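You operate a simulated robot arm through the tools that you are given. There is no shell and no other tool.

The job below is to be done with a simulated robot arm. You get a single attempt, and the scene is never put back.

JOB
Test the blue Disco sign and lay it in the tray for its reading.
Fine: in the pull tester; tester zero key once first, tester grip switch to grip, push the blue pull pad, switch back to open; from 30 N the green tray marked good, under it the purple tray marked redo; leave the other signs. Where these are worked on the way, their far stop is far enough and under half their travel is too little: tester grip switch.

It is judged by the outcome, as a careful person would: the job done as asked, and still so three seconds after it is handed in. It fails if anything else is knocked over, pushed out of place, dropped, spilled or broken.

ROBOT AND FRAMES
A 7-joint arm with a two-finger parallel gripper, fixed in place. Base frame: the origin is at the foot of the arm, x ahead of it, y to its left, z up; the work surface is at about z = 88.4. Readings come in cm, degrees, newtons and seconds.
With the tool pointing down near the work surface it reaches from about 30 to 72 cm from the base axis. Its first joint turns from -166.0 to 166.0 degrees. Payload 3.43 kg.
The tool frame sits at the grasp point between the pads (the TCP): z along the fingers, y along the line on which they close. The tips reach 3.4 cm beyond it. The gripper opens to 12.8 cm. The fingers are 2.4 cm wide and 1.2 cm thick; the gripper's body (4.8 by 13 cm) begins 9.6 cm behind the TCP.
Orientation is that of the tool frame in the base frame, as [roll, pitch, yaw] about the fixed x, y, z axes, in that order (R = Rz(yaw) Ry(pitch) Rx(roll)). With the fingers straight down and closing along the base's y, the tool's x points along the base's -x, its y along +y and its z along -z.

CONTROLS
- The arm moves only by the tool play_rows. Its argument "series" is a list that holds one entry, the list of rows, each a list of 7 numbers: the shift along the tool's x, y, z in cm, then the turn, a rotation vector about the tool's x, y, z in degrees, then the closure, from 0 (fully open) to 1 (shut). In form: [[[x, y, z, wx, wy, wz, jaw], ...]]. A call has 1 to 20 rows; each row shifts and turns the commanded pose from where the row before left it, along the tool's axes as they then stand. Each row takes 0.2 s and may step no farther than 5 cm and 8.6 degrees from the row before; otherwise, or with a gripper value out of range, the whole call is refused. A pose out of reach is approached as far as the arm can. The call stops where the force on the tool passes 50 N (or 10 N more than at its start, if that is more) or the arm is blocked; 0.2 s more then pass. The fingers move at their own pace (about 10.8 cm/s each) and stop on an object; they squeeze with about 31 N. The grip force told is the motor's: it shows also when the fingers shut on nothing. Time passes only in rows, and 0.2 s behind the last, so rows that do not move let the fingers close. The reply holds the time, the measured pose of the TCP, the force on the tool along the base axes, the opening and the grip force, in the units named above and with some noise, with the torque about the TCP (base axes, N m) and any sound that the robot's microphone picked up.
- Cameras (640 x 400 px; columns grow to the right, rows downward): "scene" is fixed at [4.86, 64.87, 163.25]; the picture's right is [-0.69, -0.72, 0.00], its down [-0.43, 0.42, -0.80] and it looks along [0.57, -0.55, -0.60] (base axes); focal length 312 px, centre (320, 200). "wrist" rides on the gripper at [7.6, -1.1, -16] in the tool frame; the picture's right is [0.15, 0.99, 0.00], its down [-0.88, 0.13, -0.46] and it looks along [-0.45, 0.07, 0.89] (tool axes); focal length 234 px, centre (320, 200). There is no depth. A picture from a camera that has moved, and an enlarged one, comes with that camera's place and axes in the base frame and with its lens.
- capture(camera): a new picture of that camera. No time passes.
- slide_trunk(by): slides the trunk up (or, below 0, down) by that many cm; the arm rides with it, the base frame stays. It gives what a move gives, with no picture.
- zoom(camera, box): a new picture of the part [left, top, right, bottom] of that camera's present view, enlarged. No time passes.
- job_done(): hands the job in; it is judged then, once.

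Places have to be worked out from the pictures, the camera data and where the tool is seen. Open the gripper and draw the arm clear of the work before you hand the job in, unless the task says otherwise.

The tools are called as a command line: name --argument value ..., lists and objects as JSON in quotes. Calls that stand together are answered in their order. play_rows: Moves the arm, as the interface text tells. Its arguments: {"type":"object","properties":{"series":{"type":"array"}},"required":["series"]} The other tools are called the same way: slide_trunk (by) slides the trunk up or down; capture (camera) takes a picture; zoom (camera, box) takes an enlarged picture of a part of a camera's view; job_done () hands the job in.

At the start:

```text
time: 0.0
eef_pos: [48.28, -1.32, 123.6]
orientation: [-179.9, 0.0, 180.0]
force: [0.3, 0.1, -0.8]
wrist_torque: [0.01, 0.03, 0.02]
finger_gap: 12.79
grasp_force: 0.1
trunk travel left (down, up): [-25.0, 7.4]
```

scene: 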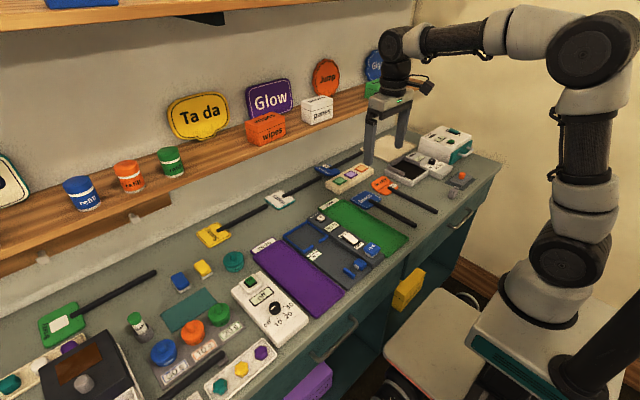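
wrist: 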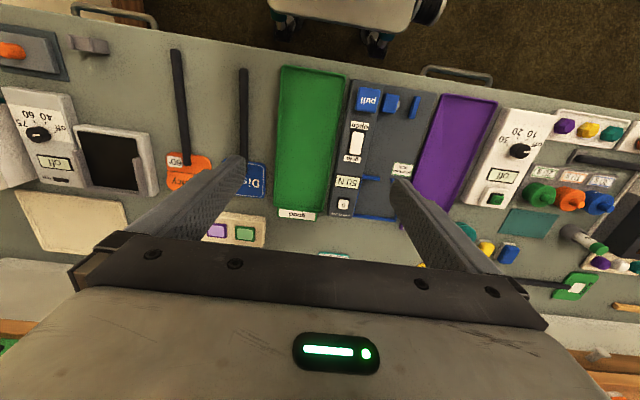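

I start by enlarging the area of the tester, the trays and the Disco sign in both cameras to see the details.

zoom --camera "wrist" --box '[150, 40, 510, 265]'

zoom --camera "scene" --box '[240, 140, 480, 290]'

zoom --camera "wrist" --box '[330, 70, 450, 220]'

```text
1.78 times, centred on (330, 152) of wrist
camera zoom: at [40.79, -2.46, 139.65], right [-0.15, 0.99, 0.0], down [0.88, 0.13, 0.46], along [0.45, 0.07, -0.89], focal length 416 px, centre (302, 284)
```

zoom: 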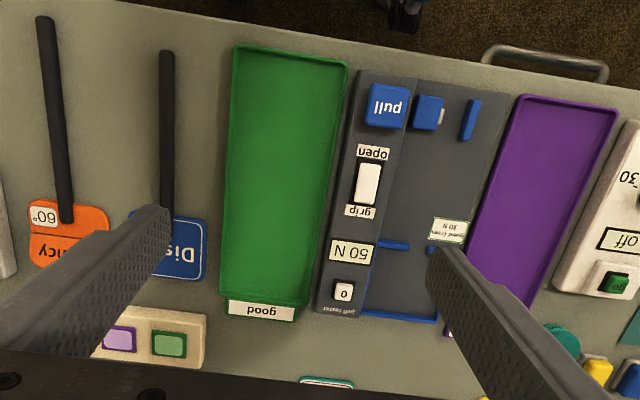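

```text
2.67 times, centred on (360, 215) of scene
camera zoom: at [4.86, 64.87, 163.25], right [-0.69, -0.72, 0.0], down [-0.43, 0.42, -0.8], along [0.57, -0.55, -0.6], focal length 832 px, centre (213, 160)
```

zoom: 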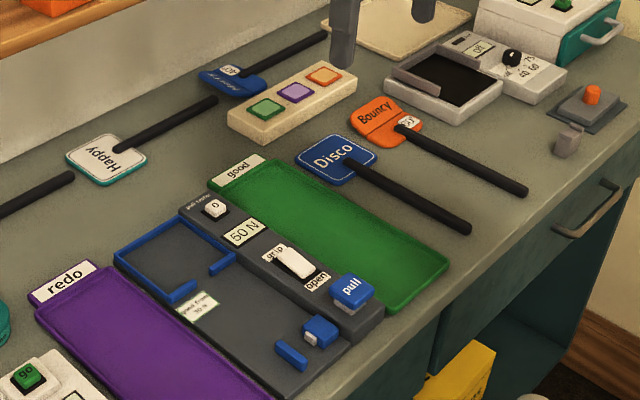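

```text
2.67 times, centred on (390, 145) of wrist
camera zoom: at [40.79, -2.46, 139.65], right [-0.15, 0.99, 0.0], down [0.88, 0.13, 0.46], along [0.45, 0.07, -0.89], focal length 624 px, centre (133, 347)
```

zoom: 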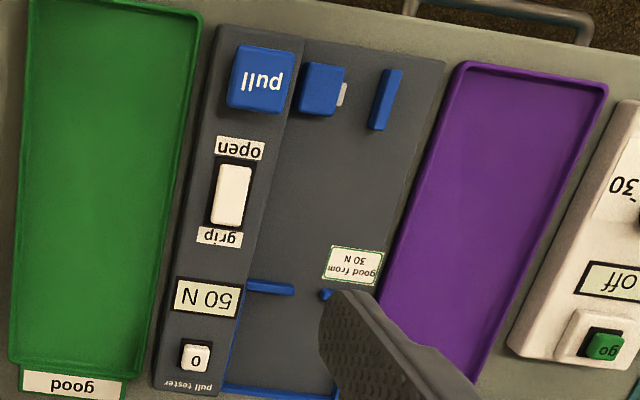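

The tester's control strip (pull pad, switch, display, zero key) runs along x at about y = 7, with the nest to its left. The Disco sign lies with its handle along x near y = -17. I take closer looks to get exact geometry.

zoom --camera "scene" --box '[280, 195, 400, 290]'

zoom --camera "scene" --box '[330, 160, 450, 240]'

zoom --camera "wrist" --box '[150, 50, 290, 220]'

```text
4.21 times, centred on (340, 242) of scene
camera zoom: at [4.86, 64.87, 163.25], right [-0.69, -0.72, 0.0], down [-0.43, 0.42, -0.8], along [0.57, -0.55, -0.6], focal length 1314 px, centre (236, 21)
```

zoom: 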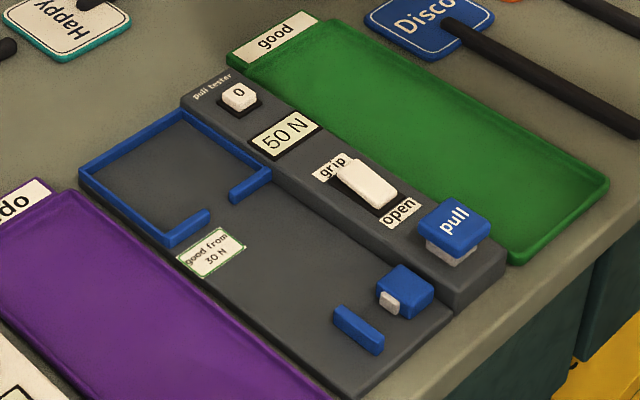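

```text
5.00 times, centred on (390, 200) of scene
camera zoom: at [4.86, 64.87, 163.25], right [-0.69, -0.72, 0.0], down [-0.43, 0.42, -0.8], along [0.57, -0.55, -0.6], focal length 1560 px, centre (-30, 200)
```

zoom: 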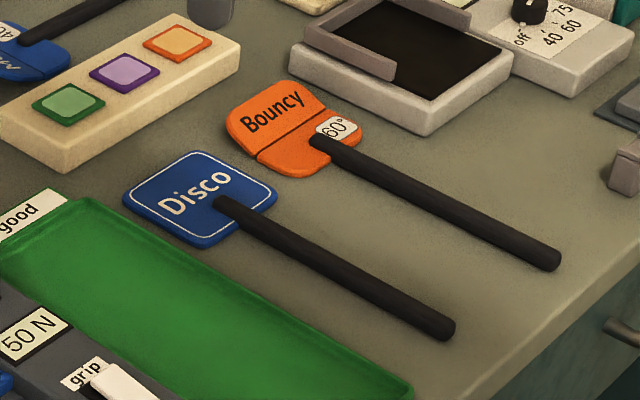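

```text
2.35 times, centred on (220, 135) of wrist
camera zoom: at [40.79, -2.46, 139.65], right [-0.15, 0.99, 0.0], down [0.88, 0.13, 0.46], along [0.45, 0.07, -0.89], focal length 551 px, centre (555, 353)
```

zoom: 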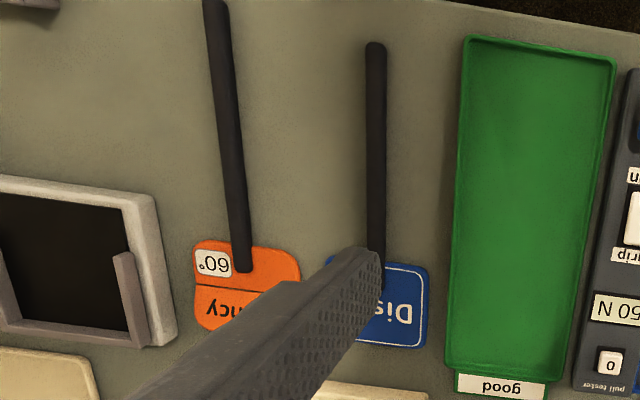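

I move the gripper over the Disco sign (about y = -16.5) and lower it some 10 cm for a clear close view between the open fingers.

play_rows --series '[[[0, -3, 2, 0, 0, 0, 0], [0, -3, 2, 0, 0, 0, 0], [0, -3, 2, 0, 0, 0, 0], [0, -3, 2, 0, 0, 0, 0], [0, -3, 2, 0, 0, 0, 0], [0, 0, 0, 0, 0, 0, 0]]]'

capture --camera "wrist"

```text
time: 1.4
eef_pos: [48.26, -16.43, 113.67]
orientation: [-180.0, 0.0, 179.9]
force: [-0.7, -0.6, -0.5]
wrist_torque: [0.01, 0.04, 0.05]
finger_gap: 12.81
grasp_force: 0.1
trunk travel left (down, up): [-25.0, 7.4]
```

```text
taken
camera wrist: at [40.77, -17.62, 129.62], right [-0.15, 0.99, 0.0], down [0.88, 0.13, 0.46], along [0.45, 0.07, -0.89], focal length 234 px, centre (320, 200)
```

wrist: 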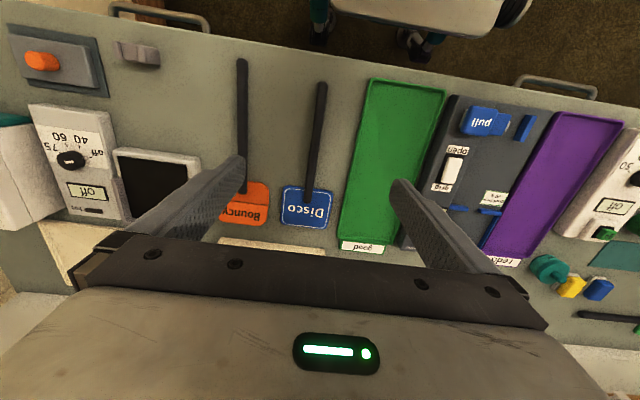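

zoom --camera "wrist" --box '[225, 70, 385, 240]'

zoom --camera "wrist" --box '[400, 80, 560, 250]'

```text
2.35 times, centred on (305, 155) of wrist
camera zoom: at [40.77, -17.62, 129.62], right [-0.15, 0.99, 0.0], down [0.88, 0.13, 0.46], along [0.45, 0.07, -0.89], focal length 551 px, centre (355, 306)
```

zoom: 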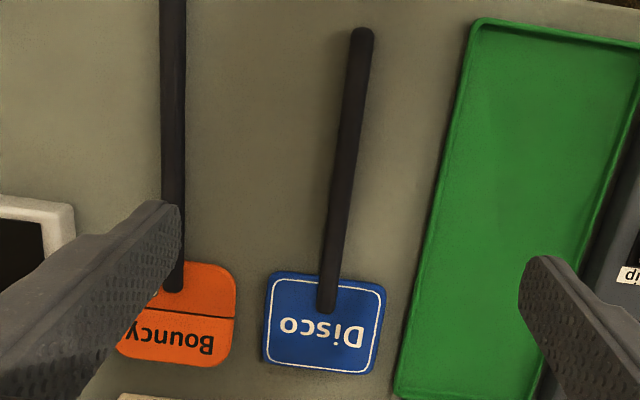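

```text
2.35 times, centred on (480, 165) of wrist
camera zoom: at [40.77, -17.62, 129.62], right [-0.15, 0.99, 0.0], down [0.88, 0.13, 0.46], along [0.45, 0.07, -0.89], focal length 551 px, centre (-56, 282)
```

zoom: 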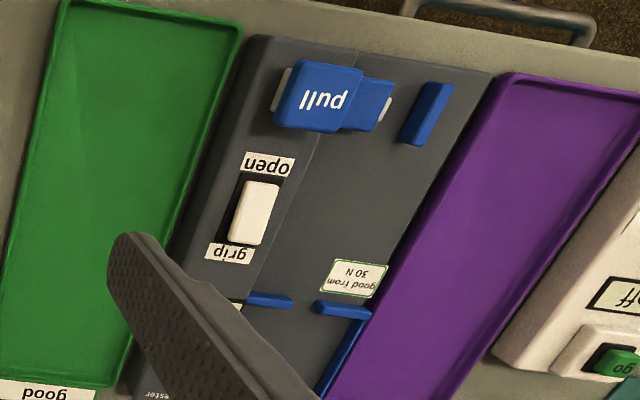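

The Disco handle runs along x from about 41 to 61 at y ≈ -16.9, with the head centred near (63.3, -16.9). The nest centre seems to be near (62.6, 15.8). I move over the tester for a close look at the nest, switch and keys.

play_rows --series '[[[0, 4.5, 0, 0, 0, 0, 0], [0, 4.5, 1, 0, 0, 0, 0], [0, 4.5, 1, 0, 0, 0, 0], [0, 4.5, 1, 0, 0, 0, 0], [0, 4.5, 1, 0, 0, 0, 0], [0, 4.5, 1, 0, 0, 0, 0], [0, 0, 0, 0, 0, 0, 0]]]'

capture --camera "wrist"

zoom --camera "wrist" --box '[220, 40, 420, 240]'

```text
time: 3.0
eef_pos: [48.21, 10.85, 108.72]
orientation: [180.0, 0.0, -180.0]
force: [0.6, 0.3, 0.2]
wrist_torque: [-0.03, -0.01, 0.0]
finger_gap: 12.78
grasp_force: 0.1
trunk travel left (down, up): [-25.0, 7.4]
```

```text
taken
camera wrist: at [40.81, 9.62, 124.72], right [-0.15, 0.99, 0.0], down [0.88, 0.13, 0.46], along [0.45, 0.07, -0.89], focal length 234 px, centre (320, 200)
```

wrist: 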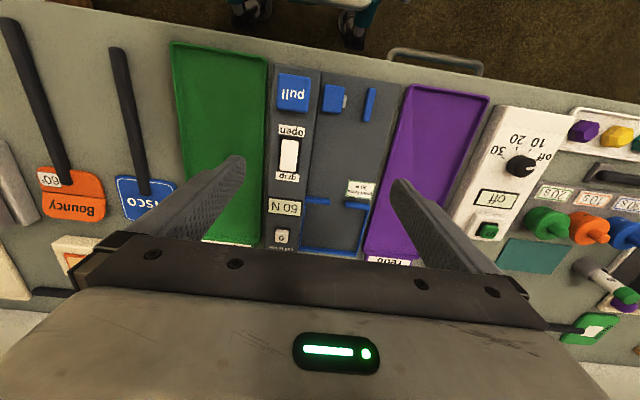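

```text
2.00 times, centred on (320, 140) of wrist
camera zoom: at [40.81, 9.62, 124.72], right [-0.15, 0.99, 0.0], down [0.88, 0.13, 0.46], along [0.45, 0.07, -0.89], focal length 468 px, centre (320, 320)
```

zoom: 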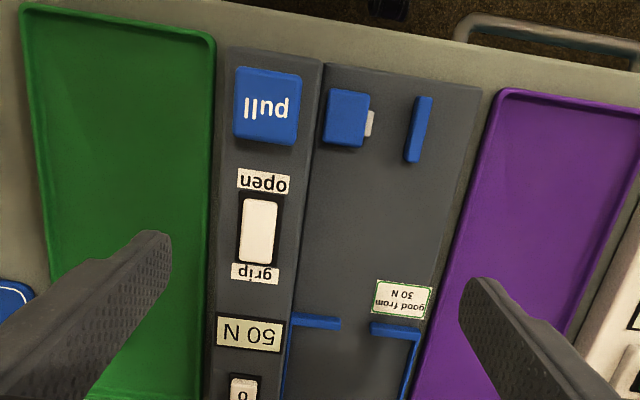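

The pull pad is near (42.6, 6.6, top 93.5), the switch near (50.9, 6.7, top about 92) and the zero key near (64.8, 6.7, top about 92.4). I shut the fingers and move above the zero key, keeping the tips a few cm clear.

play_rows --series '[[[0, 0, 0, 0, 0, 0, 1], [-3.2, -0.84, 1.5, 0, 0, 0, 1], [-3.2, -0.84, 1.5, 0, 0, 0, 1], [-3.2, -0.84, 1.5, 0, 0, 0, 1], [-3.2, -0.84, 1.5, 0, 0, 0, 1], [-3.2, -0.84, 1.5, 0, 0, 0, 1], [0, 0, 0, 0, 0, 0, 1], [0, 0, 0, 0, 0, 0, 1]]]'

capture --camera "wrist"

zoom --camera "scene" --box '[280, 130, 440, 250]'

```text
time: 4.8
eef_pos: [64.16, 6.48, 101.09]
orientation: [180.0, 0.0, 179.9]
force: [0.1, 0.5, 0.0]
wrist_torque: [-0.01, -0.01, -0.03]
finger_gap: 0.0
grasp_force: 30.8
trunk travel left (down, up): [-25.0, 7.4]
```

```text
taken
camera wrist: at [56.67, 5.27, 117.2], right [-0.15, 0.99, 0.0], down [0.88, 0.13, 0.46], along [0.45, 0.07, -0.89], focal length 234 px, centre (320, 200)
```

wrist: 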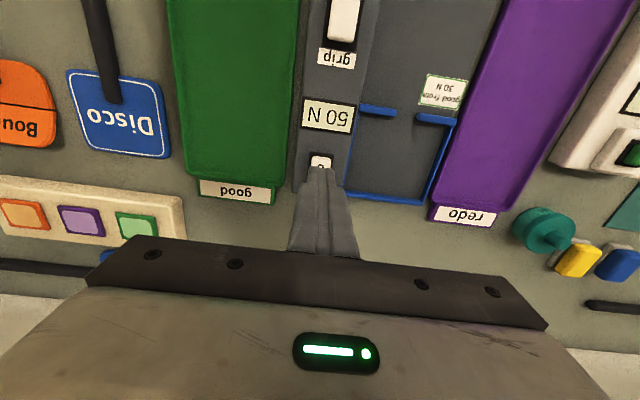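

```text
3.33 times, centred on (360, 190) of scene
camera zoom: at [4.86, 64.87, 163.25], right [-0.69, -0.72, 0.0], down [-0.43, 0.42, -0.8], along [0.57, -0.55, -0.6], focal length 1040 px, centre (187, 233)
```

zoom: 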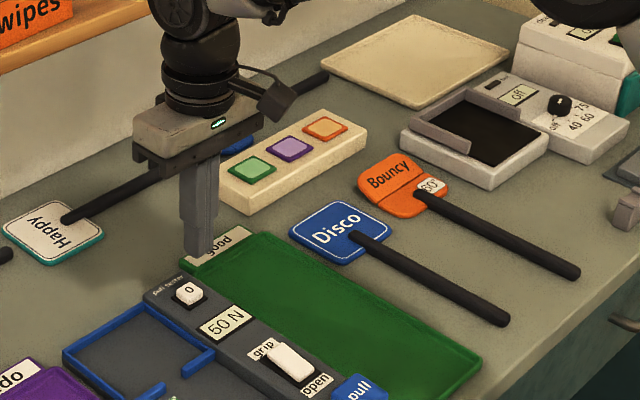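

The fingertips are almost straight above the zero key; I enlarge to check the alignment and measure the nest from here.

zoom --camera "wrist" --box '[280, 120, 370, 200]'

zoom --camera "wrist" --box '[330, 60, 470, 220]'

```text
5.00 times, centred on (325, 160) of wrist
camera zoom: at [56.67, 5.27, 117.2], right [-0.15, 0.99, 0.0], down [0.88, 0.13, 0.46], along [0.45, 0.07, -0.89], focal length 1171 px, centre (295, 400)
```

zoom: 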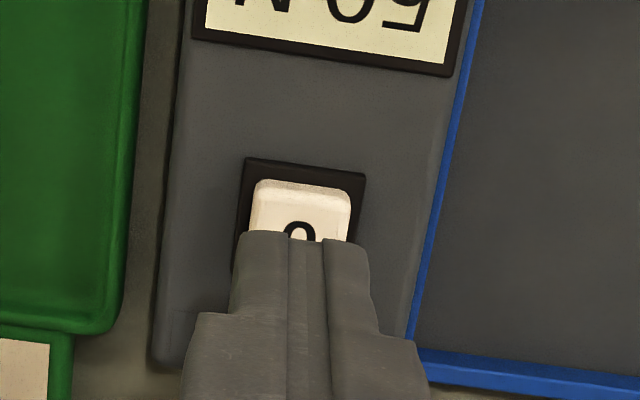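

```text
2.50 times, centred on (400, 140) of wrist
camera zoom: at [56.67, 5.27, 117.2], right [-0.15, 0.99, 0.0], down [0.88, 0.13, 0.46], along [0.45, 0.07, -0.89], focal length 585 px, centre (120, 350)
```

zoom: 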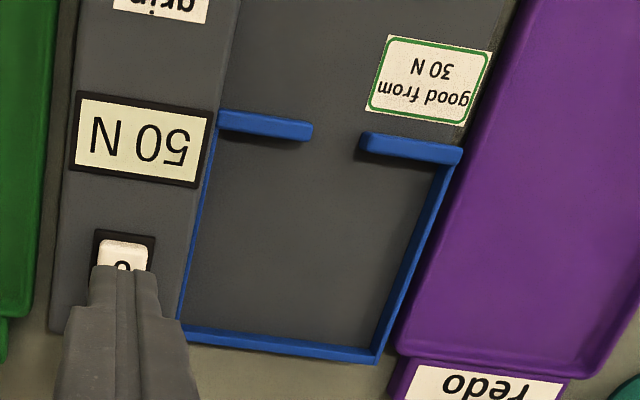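

The zero key's centre is about (65.1, 6.5). I shift 0.9 cm ahead and descend to about 1 cm above the key, then look again.

play_rows --series '[[[-0.9, 0, 0, 0, 0, 0, 1], [0, 0, 1.5, 0, 0, 0, 1], [0, 0, 1.5, 0, 0, 0, 1], [0, 0, 1.0, 0, 0, 0, 1], [0, 0, 0, 0, 0, 0, 1]]]'

zoom --camera "wrist" --box '[260, 100, 390, 200]'

zoom --camera "scene" --box '[290, 170, 390, 235]'

```text
time: 6.0
eef_pos: [65.07, 6.46, 97.14]
orientation: [180.0, 0.0, -180.0]
force: [0.0, -0.1, 0.0]
wrist_torque: [0.02, 0.02, -0.01]
finger_gap: 0.01
grasp_force: 31.4
trunk travel left (down, up): [-25.0, 7.4]
```

```text
4.00 times, centred on (325, 150) of wrist
camera zoom: at [57.63, 5.3, 113.1], right [-0.15, 0.99, 0.0], down [0.88, 0.13, 0.46], along [0.45, 0.07, -0.89], focal length 937 px, centre (300, 400)
```

zoom: 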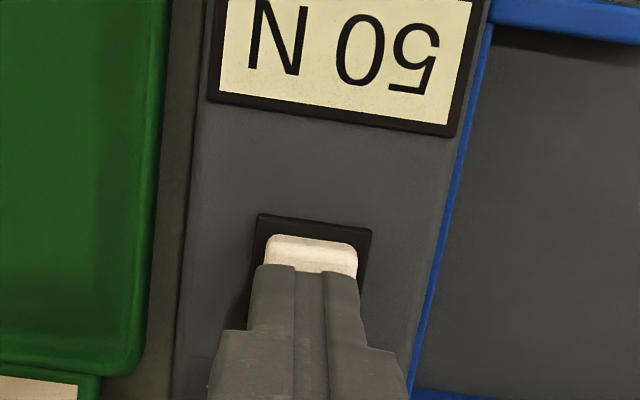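

```text
6.15 times, centred on (340, 202) of scene
camera zoom: at [4.86, 64.87, 163.25], right [-0.69, -0.72, 0.0], down [-0.43, 0.42, -0.8], along [0.57, -0.55, -0.6], focal length 1920 px, centre (197, 185)
```

zoom: 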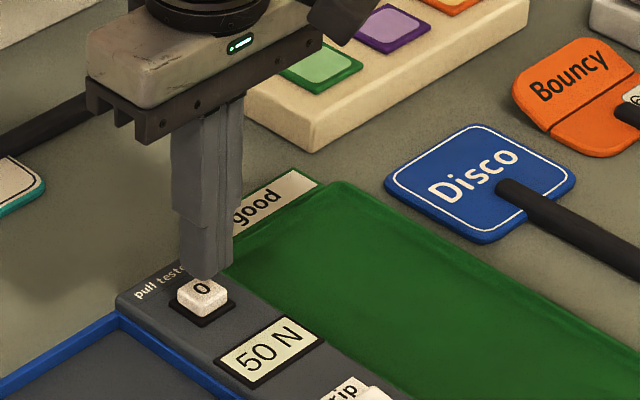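

The tips are centred over the key, about a centimetre above. I go down in small steps, watching the force and listening for a click.

play_rows --series '[[[0, 0, 0.3, 0, 0, 0, 1], [0, 0, 0.3, 0, 0, 0, 1], [0, 0, 0.3, 0, 0, 0, 1]]]'

```text
time: 6.8
eef_pos: [65.12, 6.38, 96.09]
orientation: [-180.0, 0.0, 179.9]
force: [-0.4, 0.0, 0.2]
wrist_torque: [-0.02, 0.0, 0.02]
finger_gap: 0.0
grasp_force: 31.6
trunk travel left (down, up): [-25.0, 7.4]
```

zoom --camera "scene" --box '[290, 170, 390, 235]'

zoom --camera "wrist" --box '[260, 100, 390, 200]'

```text
6.15 times, centred on (340, 202) of scene
camera zoom: at [4.86, 64.87, 163.25], right [-0.69, -0.72, 0.0], down [-0.43, 0.42, -0.8], along [0.57, -0.55, -0.6], focal length 1920 px, centre (197, 185)
```

zoom: 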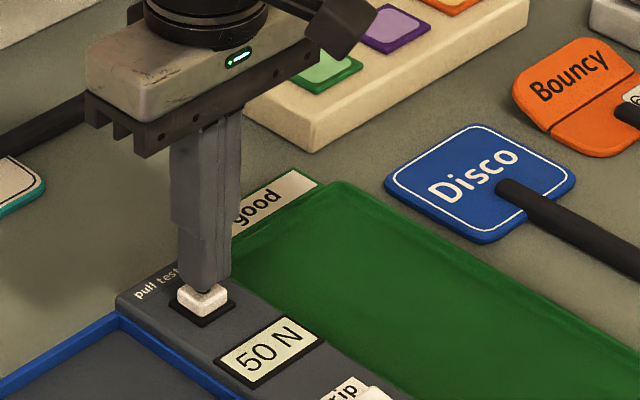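

```text
4.00 times, centred on (325, 150) of wrist
camera zoom: at [57.71, 5.33, 112.24], right [-0.15, 0.99, 0.0], down [0.88, 0.13, 0.46], along [0.45, 0.07, -0.89], focal length 937 px, centre (300, 400)
```

zoom: 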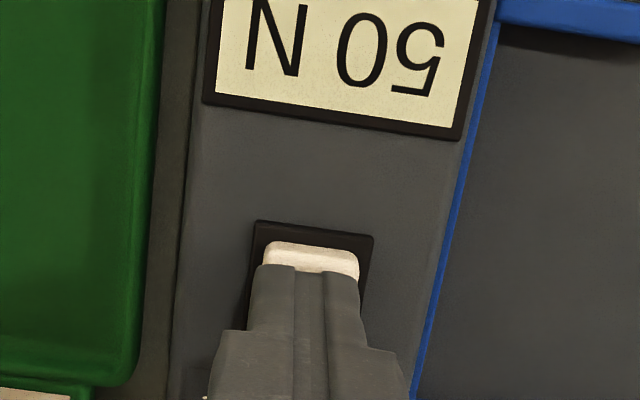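

No contact yet with the tips at 92.7. I continue in 0.2 cm steps.

play_rows --series '[[[0, 0, 0.2, 0, 0, 0, 1], [0, 0, 0.2, 0, 0, 0, 1]]]'

```text
time: 7.4
eef_pos: [65.12, 6.46, 95.87]
orientation: [-179.9, 0.0, -180.0]
force: [-0.8, -0.2, -0.6]
wrist_torque: [-0.01, -0.01, 0.03]
finger_gap: 0.0
grasp_force: 31.6
trunk travel left (down, up): [-25.0, 7.4]
```

play_rows --series '[[[0, 0, 0.2, 0, 0, 0, 1], [0, 0, 0.1, 0, 0, 0, 1]]]'

zoom --camera "scene" --box '[290, 170, 390, 235]'

```text
time: 8.0
eef_pos: [65.12, 6.41, 95.54]
orientation: [180.0, 0.0, 179.9]
force: [0.0, 0.6, 1.0]
wrist_torque: [0.01, 0.01, -0.02]
finger_gap: 0.0
grasp_force: 30.3
trunk travel left (down, up): [-25.0, 7.4]
```

```text
6.15 times, centred on (340, 202) of scene
camera zoom: at [4.86, 64.87, 163.25], right [-0.69, -0.72, 0.0], down [-0.43, 0.42, -0.8], along [0.57, -0.55, -0.6], focal length 1920 px, centre (197, 185)
```

zoom: 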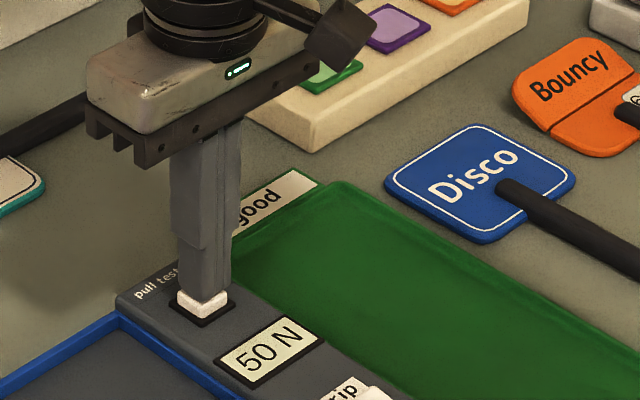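

The tips seem about to touch the key (z force about 1 N). I press on in 0.1 cm steps.

play_rows --series '[[[0, 0, 0.1, 0, 0, 0, 1], [0, 0, 0.1, 0, 0, 0, 1]]]'

zoom --camera "scene" --box '[290, 170, 390, 235]'

```text
time: 8.6
eef_pos: [65.2, 6.5, 95.29]
orientation: [-180.0, 0.0, 180.0]
force: [-0.4, 0.4, 1.5]
wrist_torque: [0.03, -0.02, 0.01]
finger_gap: 0.01
grasp_force: 30.8
trunk travel left (down, up): [-25.0, 7.4]
heard: click
```

```text
6.15 times, centred on (340, 202) of scene
camera zoom: at [4.86, 64.87, 163.25], right [-0.69, -0.72, 0.0], down [-0.43, 0.42, -0.8], along [0.57, -0.55, -0.6], focal length 1920 px, centre (197, 185)
```

zoom: 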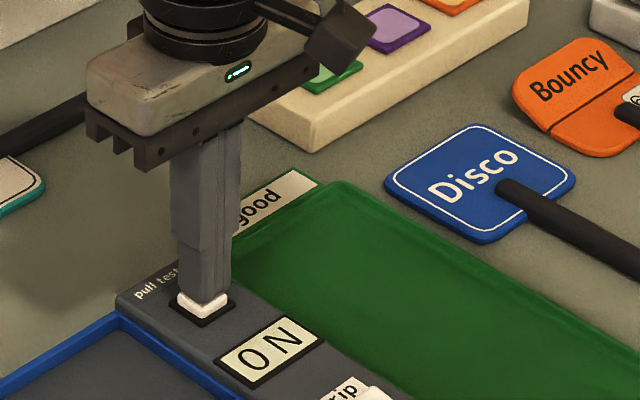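

A click was heard and the display now reads 0 N. I lift straight off the key, then check that the display stays at 0.

play_rows --series '[[[0, 0, -2, 0, 0, 0, 1], [0, 0, -3, 0, 0, 0, 1], [0, 0, -4, 0, 0, 0, 1], [0, 0, -4, 0, 0, 0, 1], [0, 0, 0, 0, 0, 0, 0.4]]]'

zoom --camera "scene" --box '[280, 180, 440, 280]'

```text
time: 9.8
eef_pos: [64.98, 6.33, 108.35]
orientation: [-179.9, -0.2, -180.0]
force: [-0.7, -0.1, 0.1]
wrist_torque: [-0.01, -0.01, -0.01]
finger_gap: 7.73
grasp_force: 1.0
trunk travel left (down, up): [-25.0, 7.4]
```

```text
4.00 times, centred on (360, 230) of scene
camera zoom: at [4.86, 64.87, 163.25], right [-0.69, -0.72, 0.0], down [-0.43, 0.42, -0.8], along [0.57, -0.55, -0.6], focal length 1248 px, centre (160, 80)
```

zoom: 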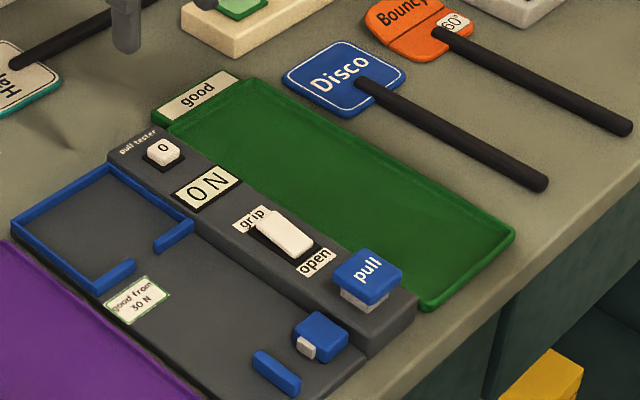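

The display stays at 0 N. I go back over the Disco handle at about (54.8, -16.9) with a narrower opening, still at a safe height.

play_rows --series '[[[1.7, -3.87, 0, 0, 0, 0, 0.55], [1.7, -3.87, 0, 0, 0, 0, 0.55], [1.7, -3.87, 0, 0, 0, 0, 0.55], [1.7, -3.87, 0, 0, 0, 0, 0.55], [1.7, -3.87, 0, 0, 0, 0, 0.55], [1.7, -3.87, 0, 0, 0, 0, 0.55], [0, 0, 4, 0, 0, 0, 0.55], [0, 0, 3, 0, 0, 0, 0.55], [0, 0, 0, 0, 0, 0, 0.55]]]'

capture --camera "wrist"

zoom --camera "scene" --box '[330, 130, 470, 230]'

```text
time: 11.8
eef_pos: [55.04, -16.73, 101.17]
orientation: [179.9, 0.0, -180.0]
force: [0.0, -0.8, -0.7]
wrist_torque: [0.02, 0.02, 0.0]
finger_gap: 5.79
grasp_force: 0.0
trunk travel left (down, up): [-25.0, 7.4]
```

```text
taken
camera wrist: at [47.54, -17.87, 117.29], right [-0.15, 0.99, 0.0], down [0.88, 0.13, 0.46], along [0.45, 0.07, -0.89], focal length 234 px, centre (320, 200)
```

wrist: 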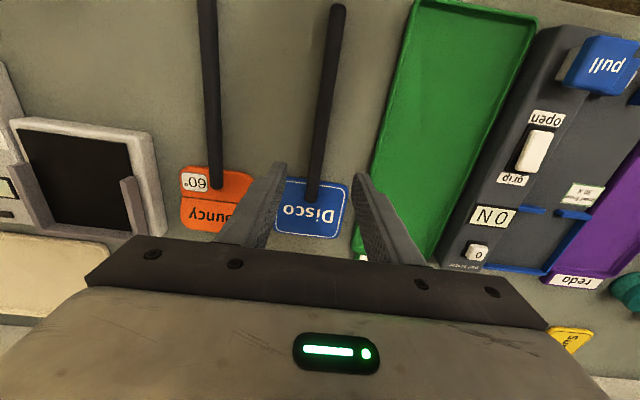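

```text
4.00 times, centred on (400, 180) of scene
camera zoom: at [4.86, 64.87, 163.25], right [-0.69, -0.72, 0.0], down [-0.43, 0.42, -0.8], along [0.57, -0.55, -0.6], focal length 1248 px, centre (0, 280)
```

zoom: 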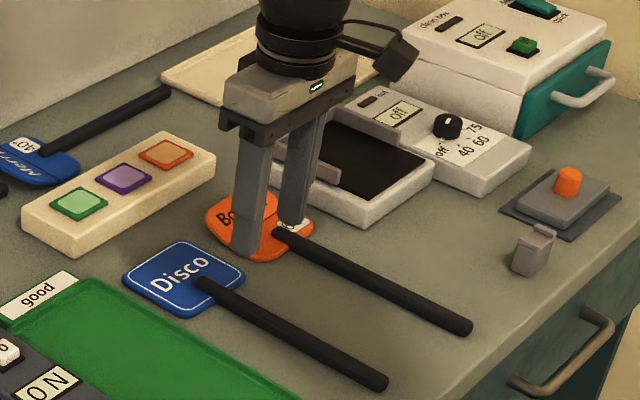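

The handle axis passes y ≈ -16.9 under the gripper, so I shift 0.15 cm right and descend in steps towards the handle, stopping slightly above the table.

play_rows --series '[[[0, -0.15, 2, 0, 0, 0, 0.6], [0, 0, 2.5, 0, 0, 0, 0.6], [0, 0, 2, 0, 0, 0, 0.6], [0, 0, 1.3, 0, 0, 0, 0.6], [0, 0, 0, 0, 0, 0, 0.6]]]'

zoom --camera "wrist" --box '[220, 60, 420, 240]'

zoom --camera "scene" --box '[340, 160, 440, 230]'

```text
time: 13.0
eef_pos: [54.98, -16.89, 93.46]
orientation: [-180.0, 0.0, -180.0]
force: [-0.2, 0.0, -0.3]
wrist_torque: [-0.01, -0.03, -0.02]
finger_gap: 5.1
grasp_force: 0.1
trunk travel left (down, up): [-25.0, 7.4]
```

```text
2.22 times, centred on (320, 150) of wrist
camera zoom: at [47.53, -18.05, 109.48], right [-0.15, 0.99, 0.0], down [0.88, 0.13, 0.46], along [0.45, 0.07, -0.89], focal length 520 px, centre (320, 311)
```

zoom: 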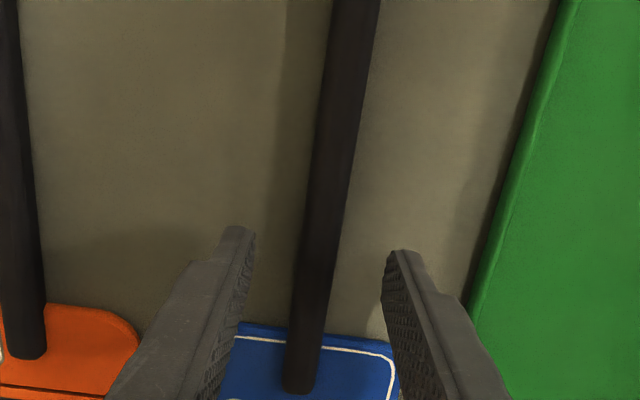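

```text
5.71 times, centred on (390, 195) of scene
camera zoom: at [4.86, 64.87, 163.25], right [-0.69, -0.72, 0.0], down [-0.43, 0.42, -0.8], along [0.57, -0.55, -0.6], focal length 1783 px, centre (-80, 229)
```

zoom: 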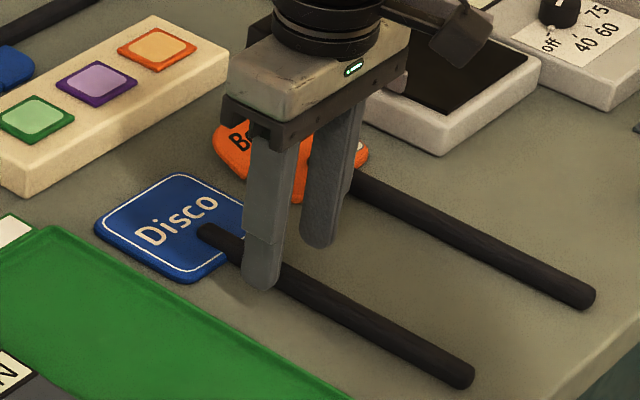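

The fingers straddle the handle evenly. I lower 1.0 cm more and close on it.

play_rows --series '[[[0, 0, 0.6, 0, 0, 0, 0.6], [0, 0, 0.4, 0, 0, 0, 0.6], [0, 0, 0, 0, 0, 0, 0.6], [0, 0, 0, 0, 0, 0, 1], [0, 0, 0, 0, 0, 0, 1], [0, 0, 0, 0, 0, 0, 1]]]'

zoom --camera "wrist" --box '[220, 60, 420, 240]'

zoom --camera "scene" --box '[340, 160, 440, 230]'

```text
time: 14.4
eef_pos: [54.95, -16.94, 92.55]
orientation: [-179.9, 0.2, 179.9]
force: [-0.5, 0.4, 8.1]
wrist_torque: [0.01, 0.14, -0.06]
finger_gap: 1.22
grasp_force: 31.3
trunk travel left (down, up): [-25.0, 7.4]
```

```text
2.22 times, centred on (320, 150) of wrist
camera zoom: at [47.47, -18.06, 108.61], right [-0.15, 0.99, 0.0], down [0.88, 0.13, 0.46], along [0.45, 0.07, -0.89], focal length 520 px, centre (320, 311)
```

zoom: 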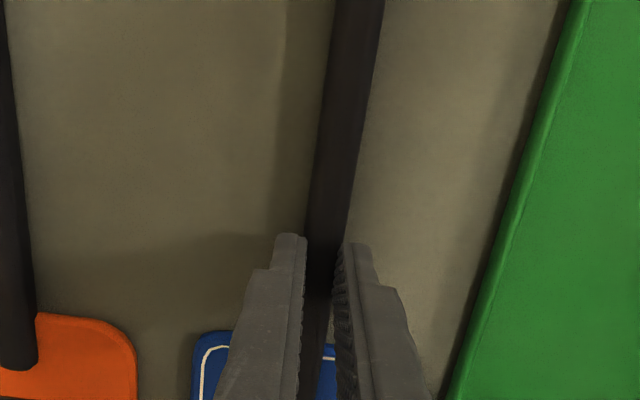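

```text
5.71 times, centred on (390, 195) of scene
camera zoom: at [4.86, 64.87, 163.25], right [-0.69, -0.72, 0.0], down [-0.43, 0.42, -0.8], along [0.57, -0.55, -0.6], focal length 1783 px, centre (-80, 229)
```

zoom: 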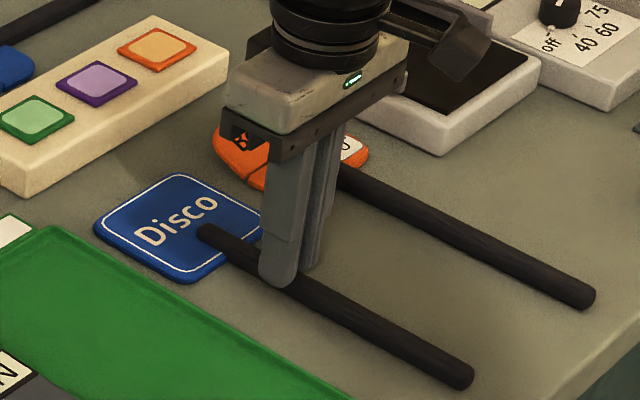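

The gap of 1.22 cm with 8 N upward suggests I am pinching above the handle's centre line. I open slightly, go down 0.45 cm and grip again.

play_rows --series '[[[0, 0, 0, 0, 0, 0, 0.75], [0, 0, 0, 0, 0, 0, 0.75], [0, 0, 0.25, 0, 0, 0, 0.75], [0, 0, 0.2, 0, 0, 0, 0.75], [0, 0, 0, 0, 0, 0, 0.75]]]'

```text
time: 15.6
eef_pos: [54.92, -16.89, 92.18]
orientation: [179.9, 0.1, 180.0]
force: [0.5, 0.0, -0.6]
wrist_torque: [0.02, 0.02, -0.03]
finger_gap: 3.18
grasp_force: 0.0
trunk travel left (down, up): [-25.0, 7.4]
```

No contact with the table. I close the fingers again.

play_rows --series '[[[0, 0, 0, 0, 0, 0, 1], [0, 0, 0, 0, 0, 0, 1], [0, 0, 0, 0, 0, 0, 1]]]'

zoom --camera "wrist" --box '[220, 60, 420, 240]'

```text
time: 16.4
eef_pos: [54.95, -16.96, 92.07]
orientation: [180.0, 0.0, 180.0]
force: [0.8, -0.2, 0.7]
wrist_torque: [-0.02, -0.02, 0.0]
finger_gap: 1.49
grasp_force: 30.6
trunk travel left (down, up): [-25.0, 7.4]
```

```text
2.22 times, centred on (320, 150) of wrist
camera zoom: at [47.48, -18.05, 108.1], right [-0.15, 0.99, 0.0], down [0.88, 0.13, 0.46], along [0.45, 0.07, -0.89], focal length 520 px, centre (320, 311)
```

zoom: 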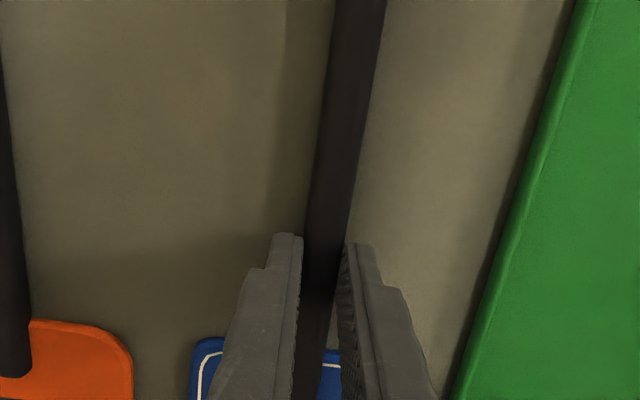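

The gap is now 1.49 cm (full diameter) with no residual force, so the grip is on the centre line. I lift it gently and check for droop.

play_rows --series '[[[0, 0, -0.5, 0, 0, 0, 1], [0, 0, -1, 0, 0, 0, 1], [0, 0, -2, 0, 0, 0, 1], [0, 0, -2, 0, 0, 0, 1], [0, 0, 0, 0, 0, 0, 1]]]'

capture --camera "wrist"

zoom --camera "scene" --box '[320, 140, 460, 240]'

```text
time: 17.6
eef_pos: [54.79, -16.84, 97.55]
orientation: [-180.0, 0.0, -180.0]
force: [-0.1, 0.2, 0.0]
wrist_torque: [0.03, 0.03, 0.0]
finger_gap: 1.51
grasp_force: 31.2
trunk travel left (down, up): [-25.0, 7.4]
```

```text
taken
camera wrist: at [47.42, -17.97, 113.65], right [-0.15, 0.99, 0.0], down [0.88, 0.13, 0.46], along [0.45, 0.07, -0.89], focal length 234 px, centre (320, 200)
```

wrist: 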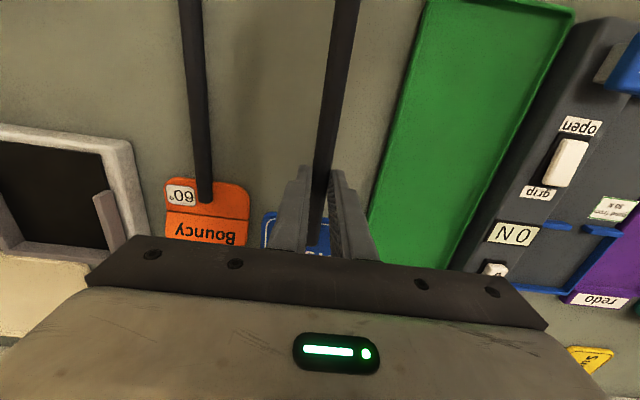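

```text
4.00 times, centred on (390, 190) of scene
camera zoom: at [4.86, 64.87, 163.25], right [-0.69, -0.72, 0.0], down [-0.43, 0.42, -0.8], along [0.57, -0.55, -0.6], focal length 1248 px, centre (40, 240)
```

zoom: 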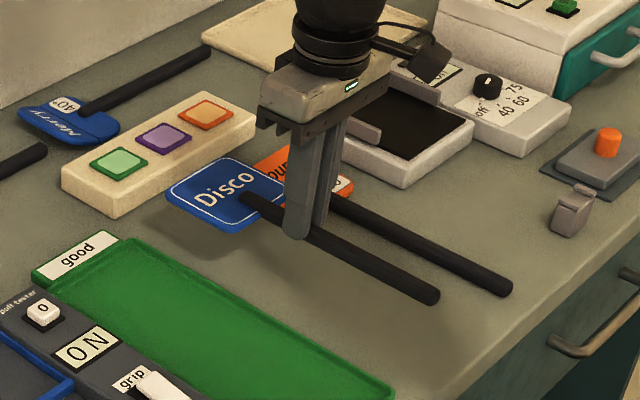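

The sign hangs level in the grip. I raise it to about z = 103 and carry it across to above the nest at roughly (55.4, 15.2).

play_rows --series '[[[0, 0, -3, 0, 0, 0, 1], [0, 0, -3, 0, 0, 0, 1], [0, 4.0, 0, 0, 0, 0, 1], [0, 4.0, 0, 0, 0, 0, 1], [0, 4.0, 0, 0, 0, 0, 1], [0, 4.0, 0, 0, 0, 0, 1], [0, 4.0, 0, 0, 0, 0, 1], [0, 4.0, 0, 0, 0, 0, 1], [0, 4.0, 0, 0, 0, 0, 1], [0, 4.0, 0, 0, 0, 0, 1], [-0.5, 0.1, 0, 0, 0, 0, 1], [0, 0, 0, 0, 0, 0, 1]]]'

capture --camera "wrist"

zoom --camera "scene" --box '[240, 150, 420, 280]'

```text
time: 20.2
eef_pos: [55.36, 15.22, 103.66]
orientation: [180.0, 0.0, -180.0]
force: [-0.9, 0.3, -0.4]
wrist_torque: [-0.02, 0.03, -0.03]
finger_gap: 1.49
grasp_force: 31.0
trunk travel left (down, up): [-25.0, 7.4]
```

```text
taken
camera wrist: at [48.01, 14.11, 119.64], right [-0.15, 0.99, 0.0], down [0.88, 0.13, 0.46], along [0.45, 0.07, -0.89], focal length 234 px, centre (320, 200)
```

wrist: 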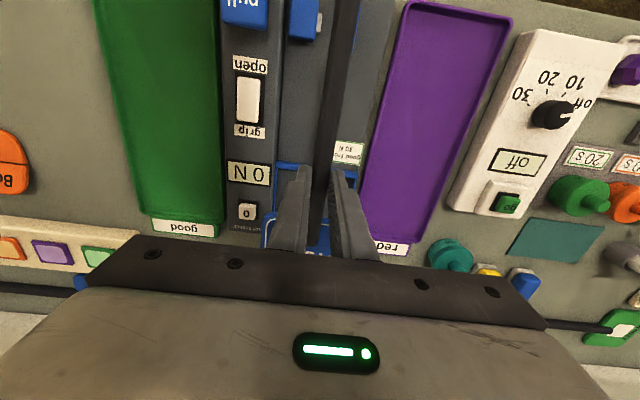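

```text
3.08 times, centred on (330, 215) of scene
camera zoom: at [4.86, 64.87, 163.25], right [-0.69, -0.72, 0.0], down [-0.43, 0.42, -0.8], along [0.57, -0.55, -0.6], focal length 960 px, centre (289, 154)
```

zoom: 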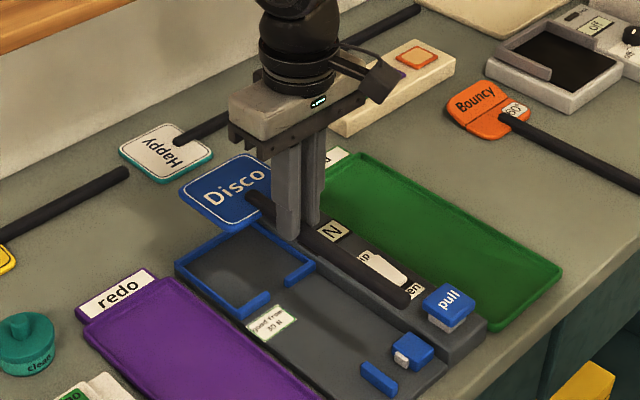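

The sign is above the nest. I lower to about TCP z = 97 (underside around 93.3) and check alignment in both views.

play_rows --series '[[[0, 0, 3, 0, 0, 0, 1], [0, 0, 2.5, 0, 0, 0, 1], [0, 0, 1, 0, 0, 0, 1], [0, 0, 0, 0, 0, 0, 1]]]'

zoom --camera "wrist" --box '[220, 0, 420, 125]'

zoom --camera "wrist" --box '[220, 115, 420, 265]'

zoom --camera "scene" --box '[270, 180, 400, 280]'

```text
time: 21.2
eef_pos: [55.51, 15.15, 97.09]
orientation: [-180.0, -0.1, 179.9]
force: [-0.2, -0.4, -0.3]
wrist_torque: [0.0, 0.03, 0.03]
finger_gap: 1.48
grasp_force: 31.5
trunk travel left (down, up): [-25.0, 7.4]
```

```text
3.20 times, centred on (320, 62) of wrist
camera zoom: at [48.01, 14.08, 113.07], right [-0.15, 0.99, 0.0], down [0.88, 0.13, 0.46], along [0.45, 0.07, -0.89], focal length 749 px, centre (320, 640)
```

zoom: 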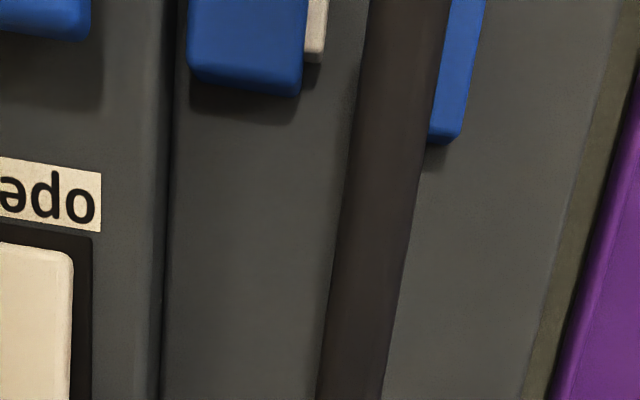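

```text
2.67 times, centred on (320, 190) of wrist
camera zoom: at [48.01, 14.08, 113.07], right [-0.15, 0.99, 0.0], down [0.88, 0.13, 0.46], along [0.45, 0.07, -0.89], focal length 624 px, centre (320, 227)
```

zoom: 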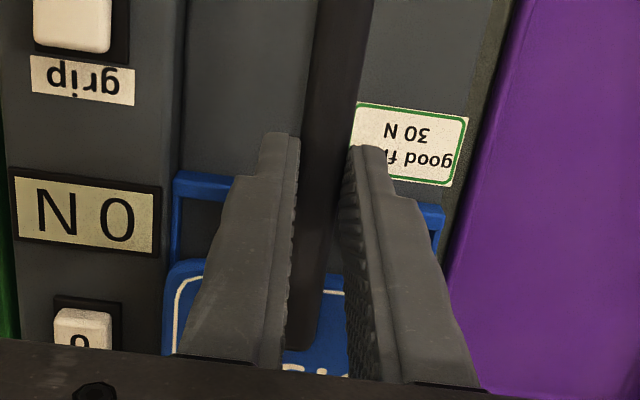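

```text
4.00 times, centred on (335, 230) of scene
camera zoom: at [4.86, 64.87, 163.25], right [-0.69, -0.72, 0.0], down [-0.43, 0.42, -0.8], along [0.57, -0.55, -0.6], focal length 1248 px, centre (260, 80)
```

zoom: 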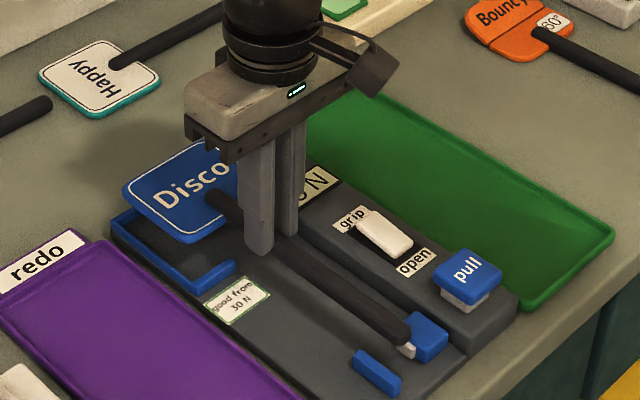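

The handle sits at y ≈ 15.2, in the middle of the nest gap (14.0–16.4) and between the jaw pad (13.6) and post (16.4). The head clears the walls. I shift 0.15 cm ahead and lower until just at wall height.

play_rows --series '[[[-0.15, 0, 1, 0, 0, 0, 1], [0, 0, 1.2, 0, 0, 0, 1], [0, 0, 0.8, 0, 0, 0, 1], [0, 0, 0, 0, 0, 0, 1]]]'

zoom --camera "wrist" --box '[220, 0, 420, 125]'

zoom --camera "wrist" --box '[220, 115, 420, 265]'

zoom --camera "scene" --box '[270, 180, 400, 280]'

```text
time: 22.2
eef_pos: [55.47, 15.15, 94.22]
orientation: [180.0, 0.2, 180.0]
force: [-1.0, -0.4, 7.1]
wrist_torque: [0.0, -0.91, -0.03]
finger_gap: 1.45
grasp_force: 31.0
trunk travel left (down, up): [-25.0, 7.4]
```

```text
3.20 times, centred on (320, 62) of wrist
camera zoom: at [48.13, 14.07, 110.19], right [-0.15, 0.99, 0.0], down [0.88, 0.13, 0.46], along [0.45, 0.07, -0.89], focal length 749 px, centre (320, 640)
```

zoom: 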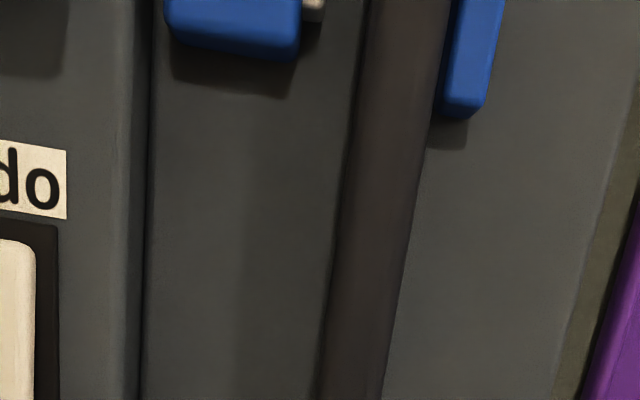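

```text
2.67 times, centred on (320, 190) of wrist
camera zoom: at [48.13, 14.07, 110.19], right [-0.15, 0.99, 0.0], down [0.88, 0.13, 0.46], along [0.45, 0.07, -0.89], focal length 624 px, centre (320, 227)
```

zoom: 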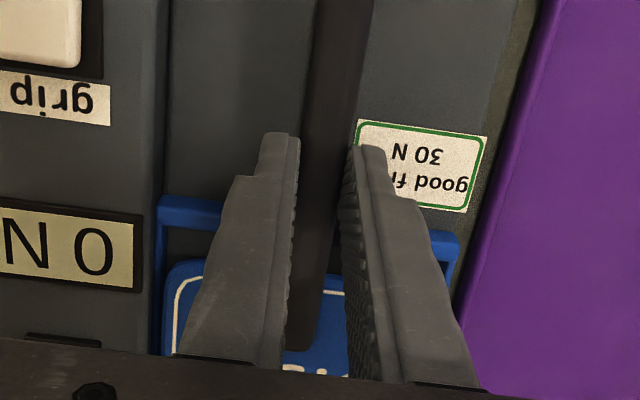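

```text
4.00 times, centred on (335, 230) of scene
camera zoom: at [4.86, 64.87, 163.25], right [-0.69, -0.72, 0.0], down [-0.43, 0.42, -0.8], along [0.57, -0.55, -0.6], focal length 1248 px, centre (260, 80)
```

zoom: 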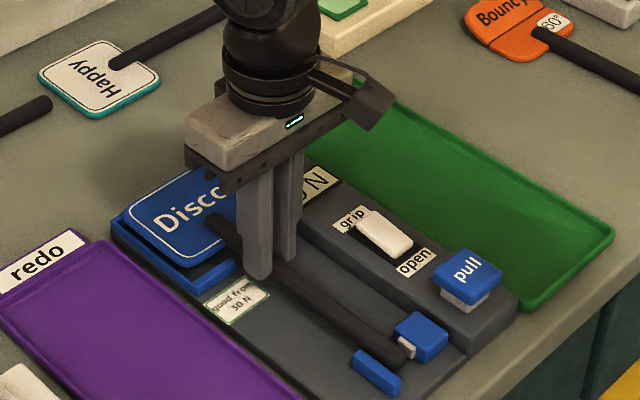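

There is 7 N of contact with a torque that places it about 12.8 cm ahead of the TCP, so the head's far edge is touching the far wall of the nest. I lift 0.6 cm and look closely to work out how far to move back.

play_rows --series '[[[0, 0, -0.6, 0, 0, 0, 1], [0, 0, 0, 0, 0, 0, 1]]]'

zoom --camera "scene" --box '[280, 190, 350, 250]'

capture --camera "wrist"

```text
time: 22.8
eef_pos: [55.6, 15.13, 94.67]
orientation: [-180.0, -0.1, 180.0]
force: [-0.1, 0.1, -0.8]
wrist_torque: [-0.04, 0.0, -0.01]
finger_gap: 1.51
grasp_force: 31.0
trunk travel left (down, up): [-25.0, 7.4]
```

```text
6.67 times, centred on (315, 220) of scene
camera zoom: at [4.86, 64.87, 163.25], right [-0.69, -0.72, 0.0], down [-0.43, 0.42, -0.8], along [0.57, -0.55, -0.6], focal length 2080 px, centre (353, 67)
```

zoom: 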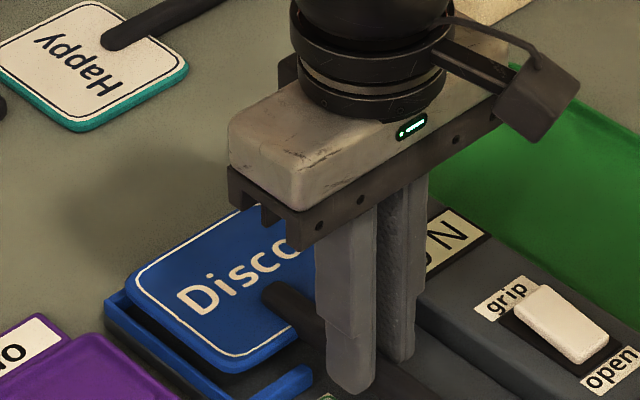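

```text
taken
camera wrist: at [48.12, 14.07, 110.68], right [-0.15, 0.99, 0.0], down [0.88, 0.13, 0.45], along [0.45, 0.07, -0.89], focal length 234 px, centre (320, 200)
```

wrist: 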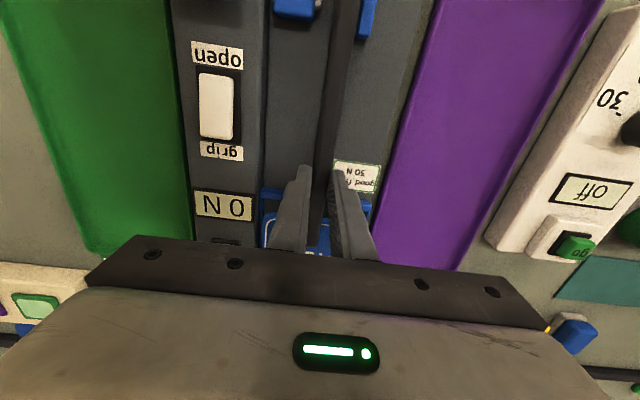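

Comparing head and nest in the scene view, the head needs to go back about 0.4 cm in x; sideways it is fine. I shift back 0.4 cm and lower gently in small steps.

play_rows --series '[[[0.4, 0, 0, 0, 0, 0, 1], [0, 0, 0.3, 0, 0, 0, 1], [0, 0, 0.3, 0, 0, 0, 1], [0, 0, 0.2, 0, 0, 0, 1], [0, 0, 0, 0, 0, 0, 1]]]'

zoom --camera "scene" --box '[280, 190, 350, 250]'

```text
time: 24.0
eef_pos: [55.16, 15.14, 93.96]
orientation: [180.0, 0.0, 180.0]
force: [-0.5, -0.4, -0.8]
wrist_torque: [-0.02, 0.06, 0.03]
finger_gap: 1.5
grasp_force: 31.5
trunk travel left (down, up): [-25.0, 7.4]
```

```text
6.67 times, centred on (315, 220) of scene
camera zoom: at [4.86, 64.87, 163.25], right [-0.69, -0.72, 0.0], down [-0.43, 0.42, -0.8], along [0.57, -0.55, -0.6], focal length 2080 px, centre (353, 67)
```

zoom: 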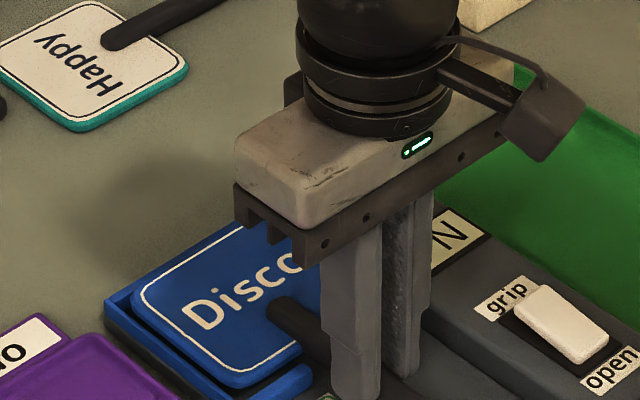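

No contact now at a height lower than before, so the head is entering the nest. I keep lowering in small steps.

play_rows --series '[[[0, 0, 0.2, 0, 0, 0, 1], [0, 0, 0.2, 0, 0, 0, 1], [0, 0, 0, 0, 0, 0, 1]]]'

```text
time: 24.8
eef_pos: [55.21, 15.12, 93.67]
orientation: [180.0, 0.0, -180.0]
force: [-0.5, -0.8, -1.1]
wrist_torque: [0.0, 0.01, 0.0]
finger_gap: 1.49
grasp_force: 31.1
trunk travel left (down, up): [-25.0, 7.4]
```

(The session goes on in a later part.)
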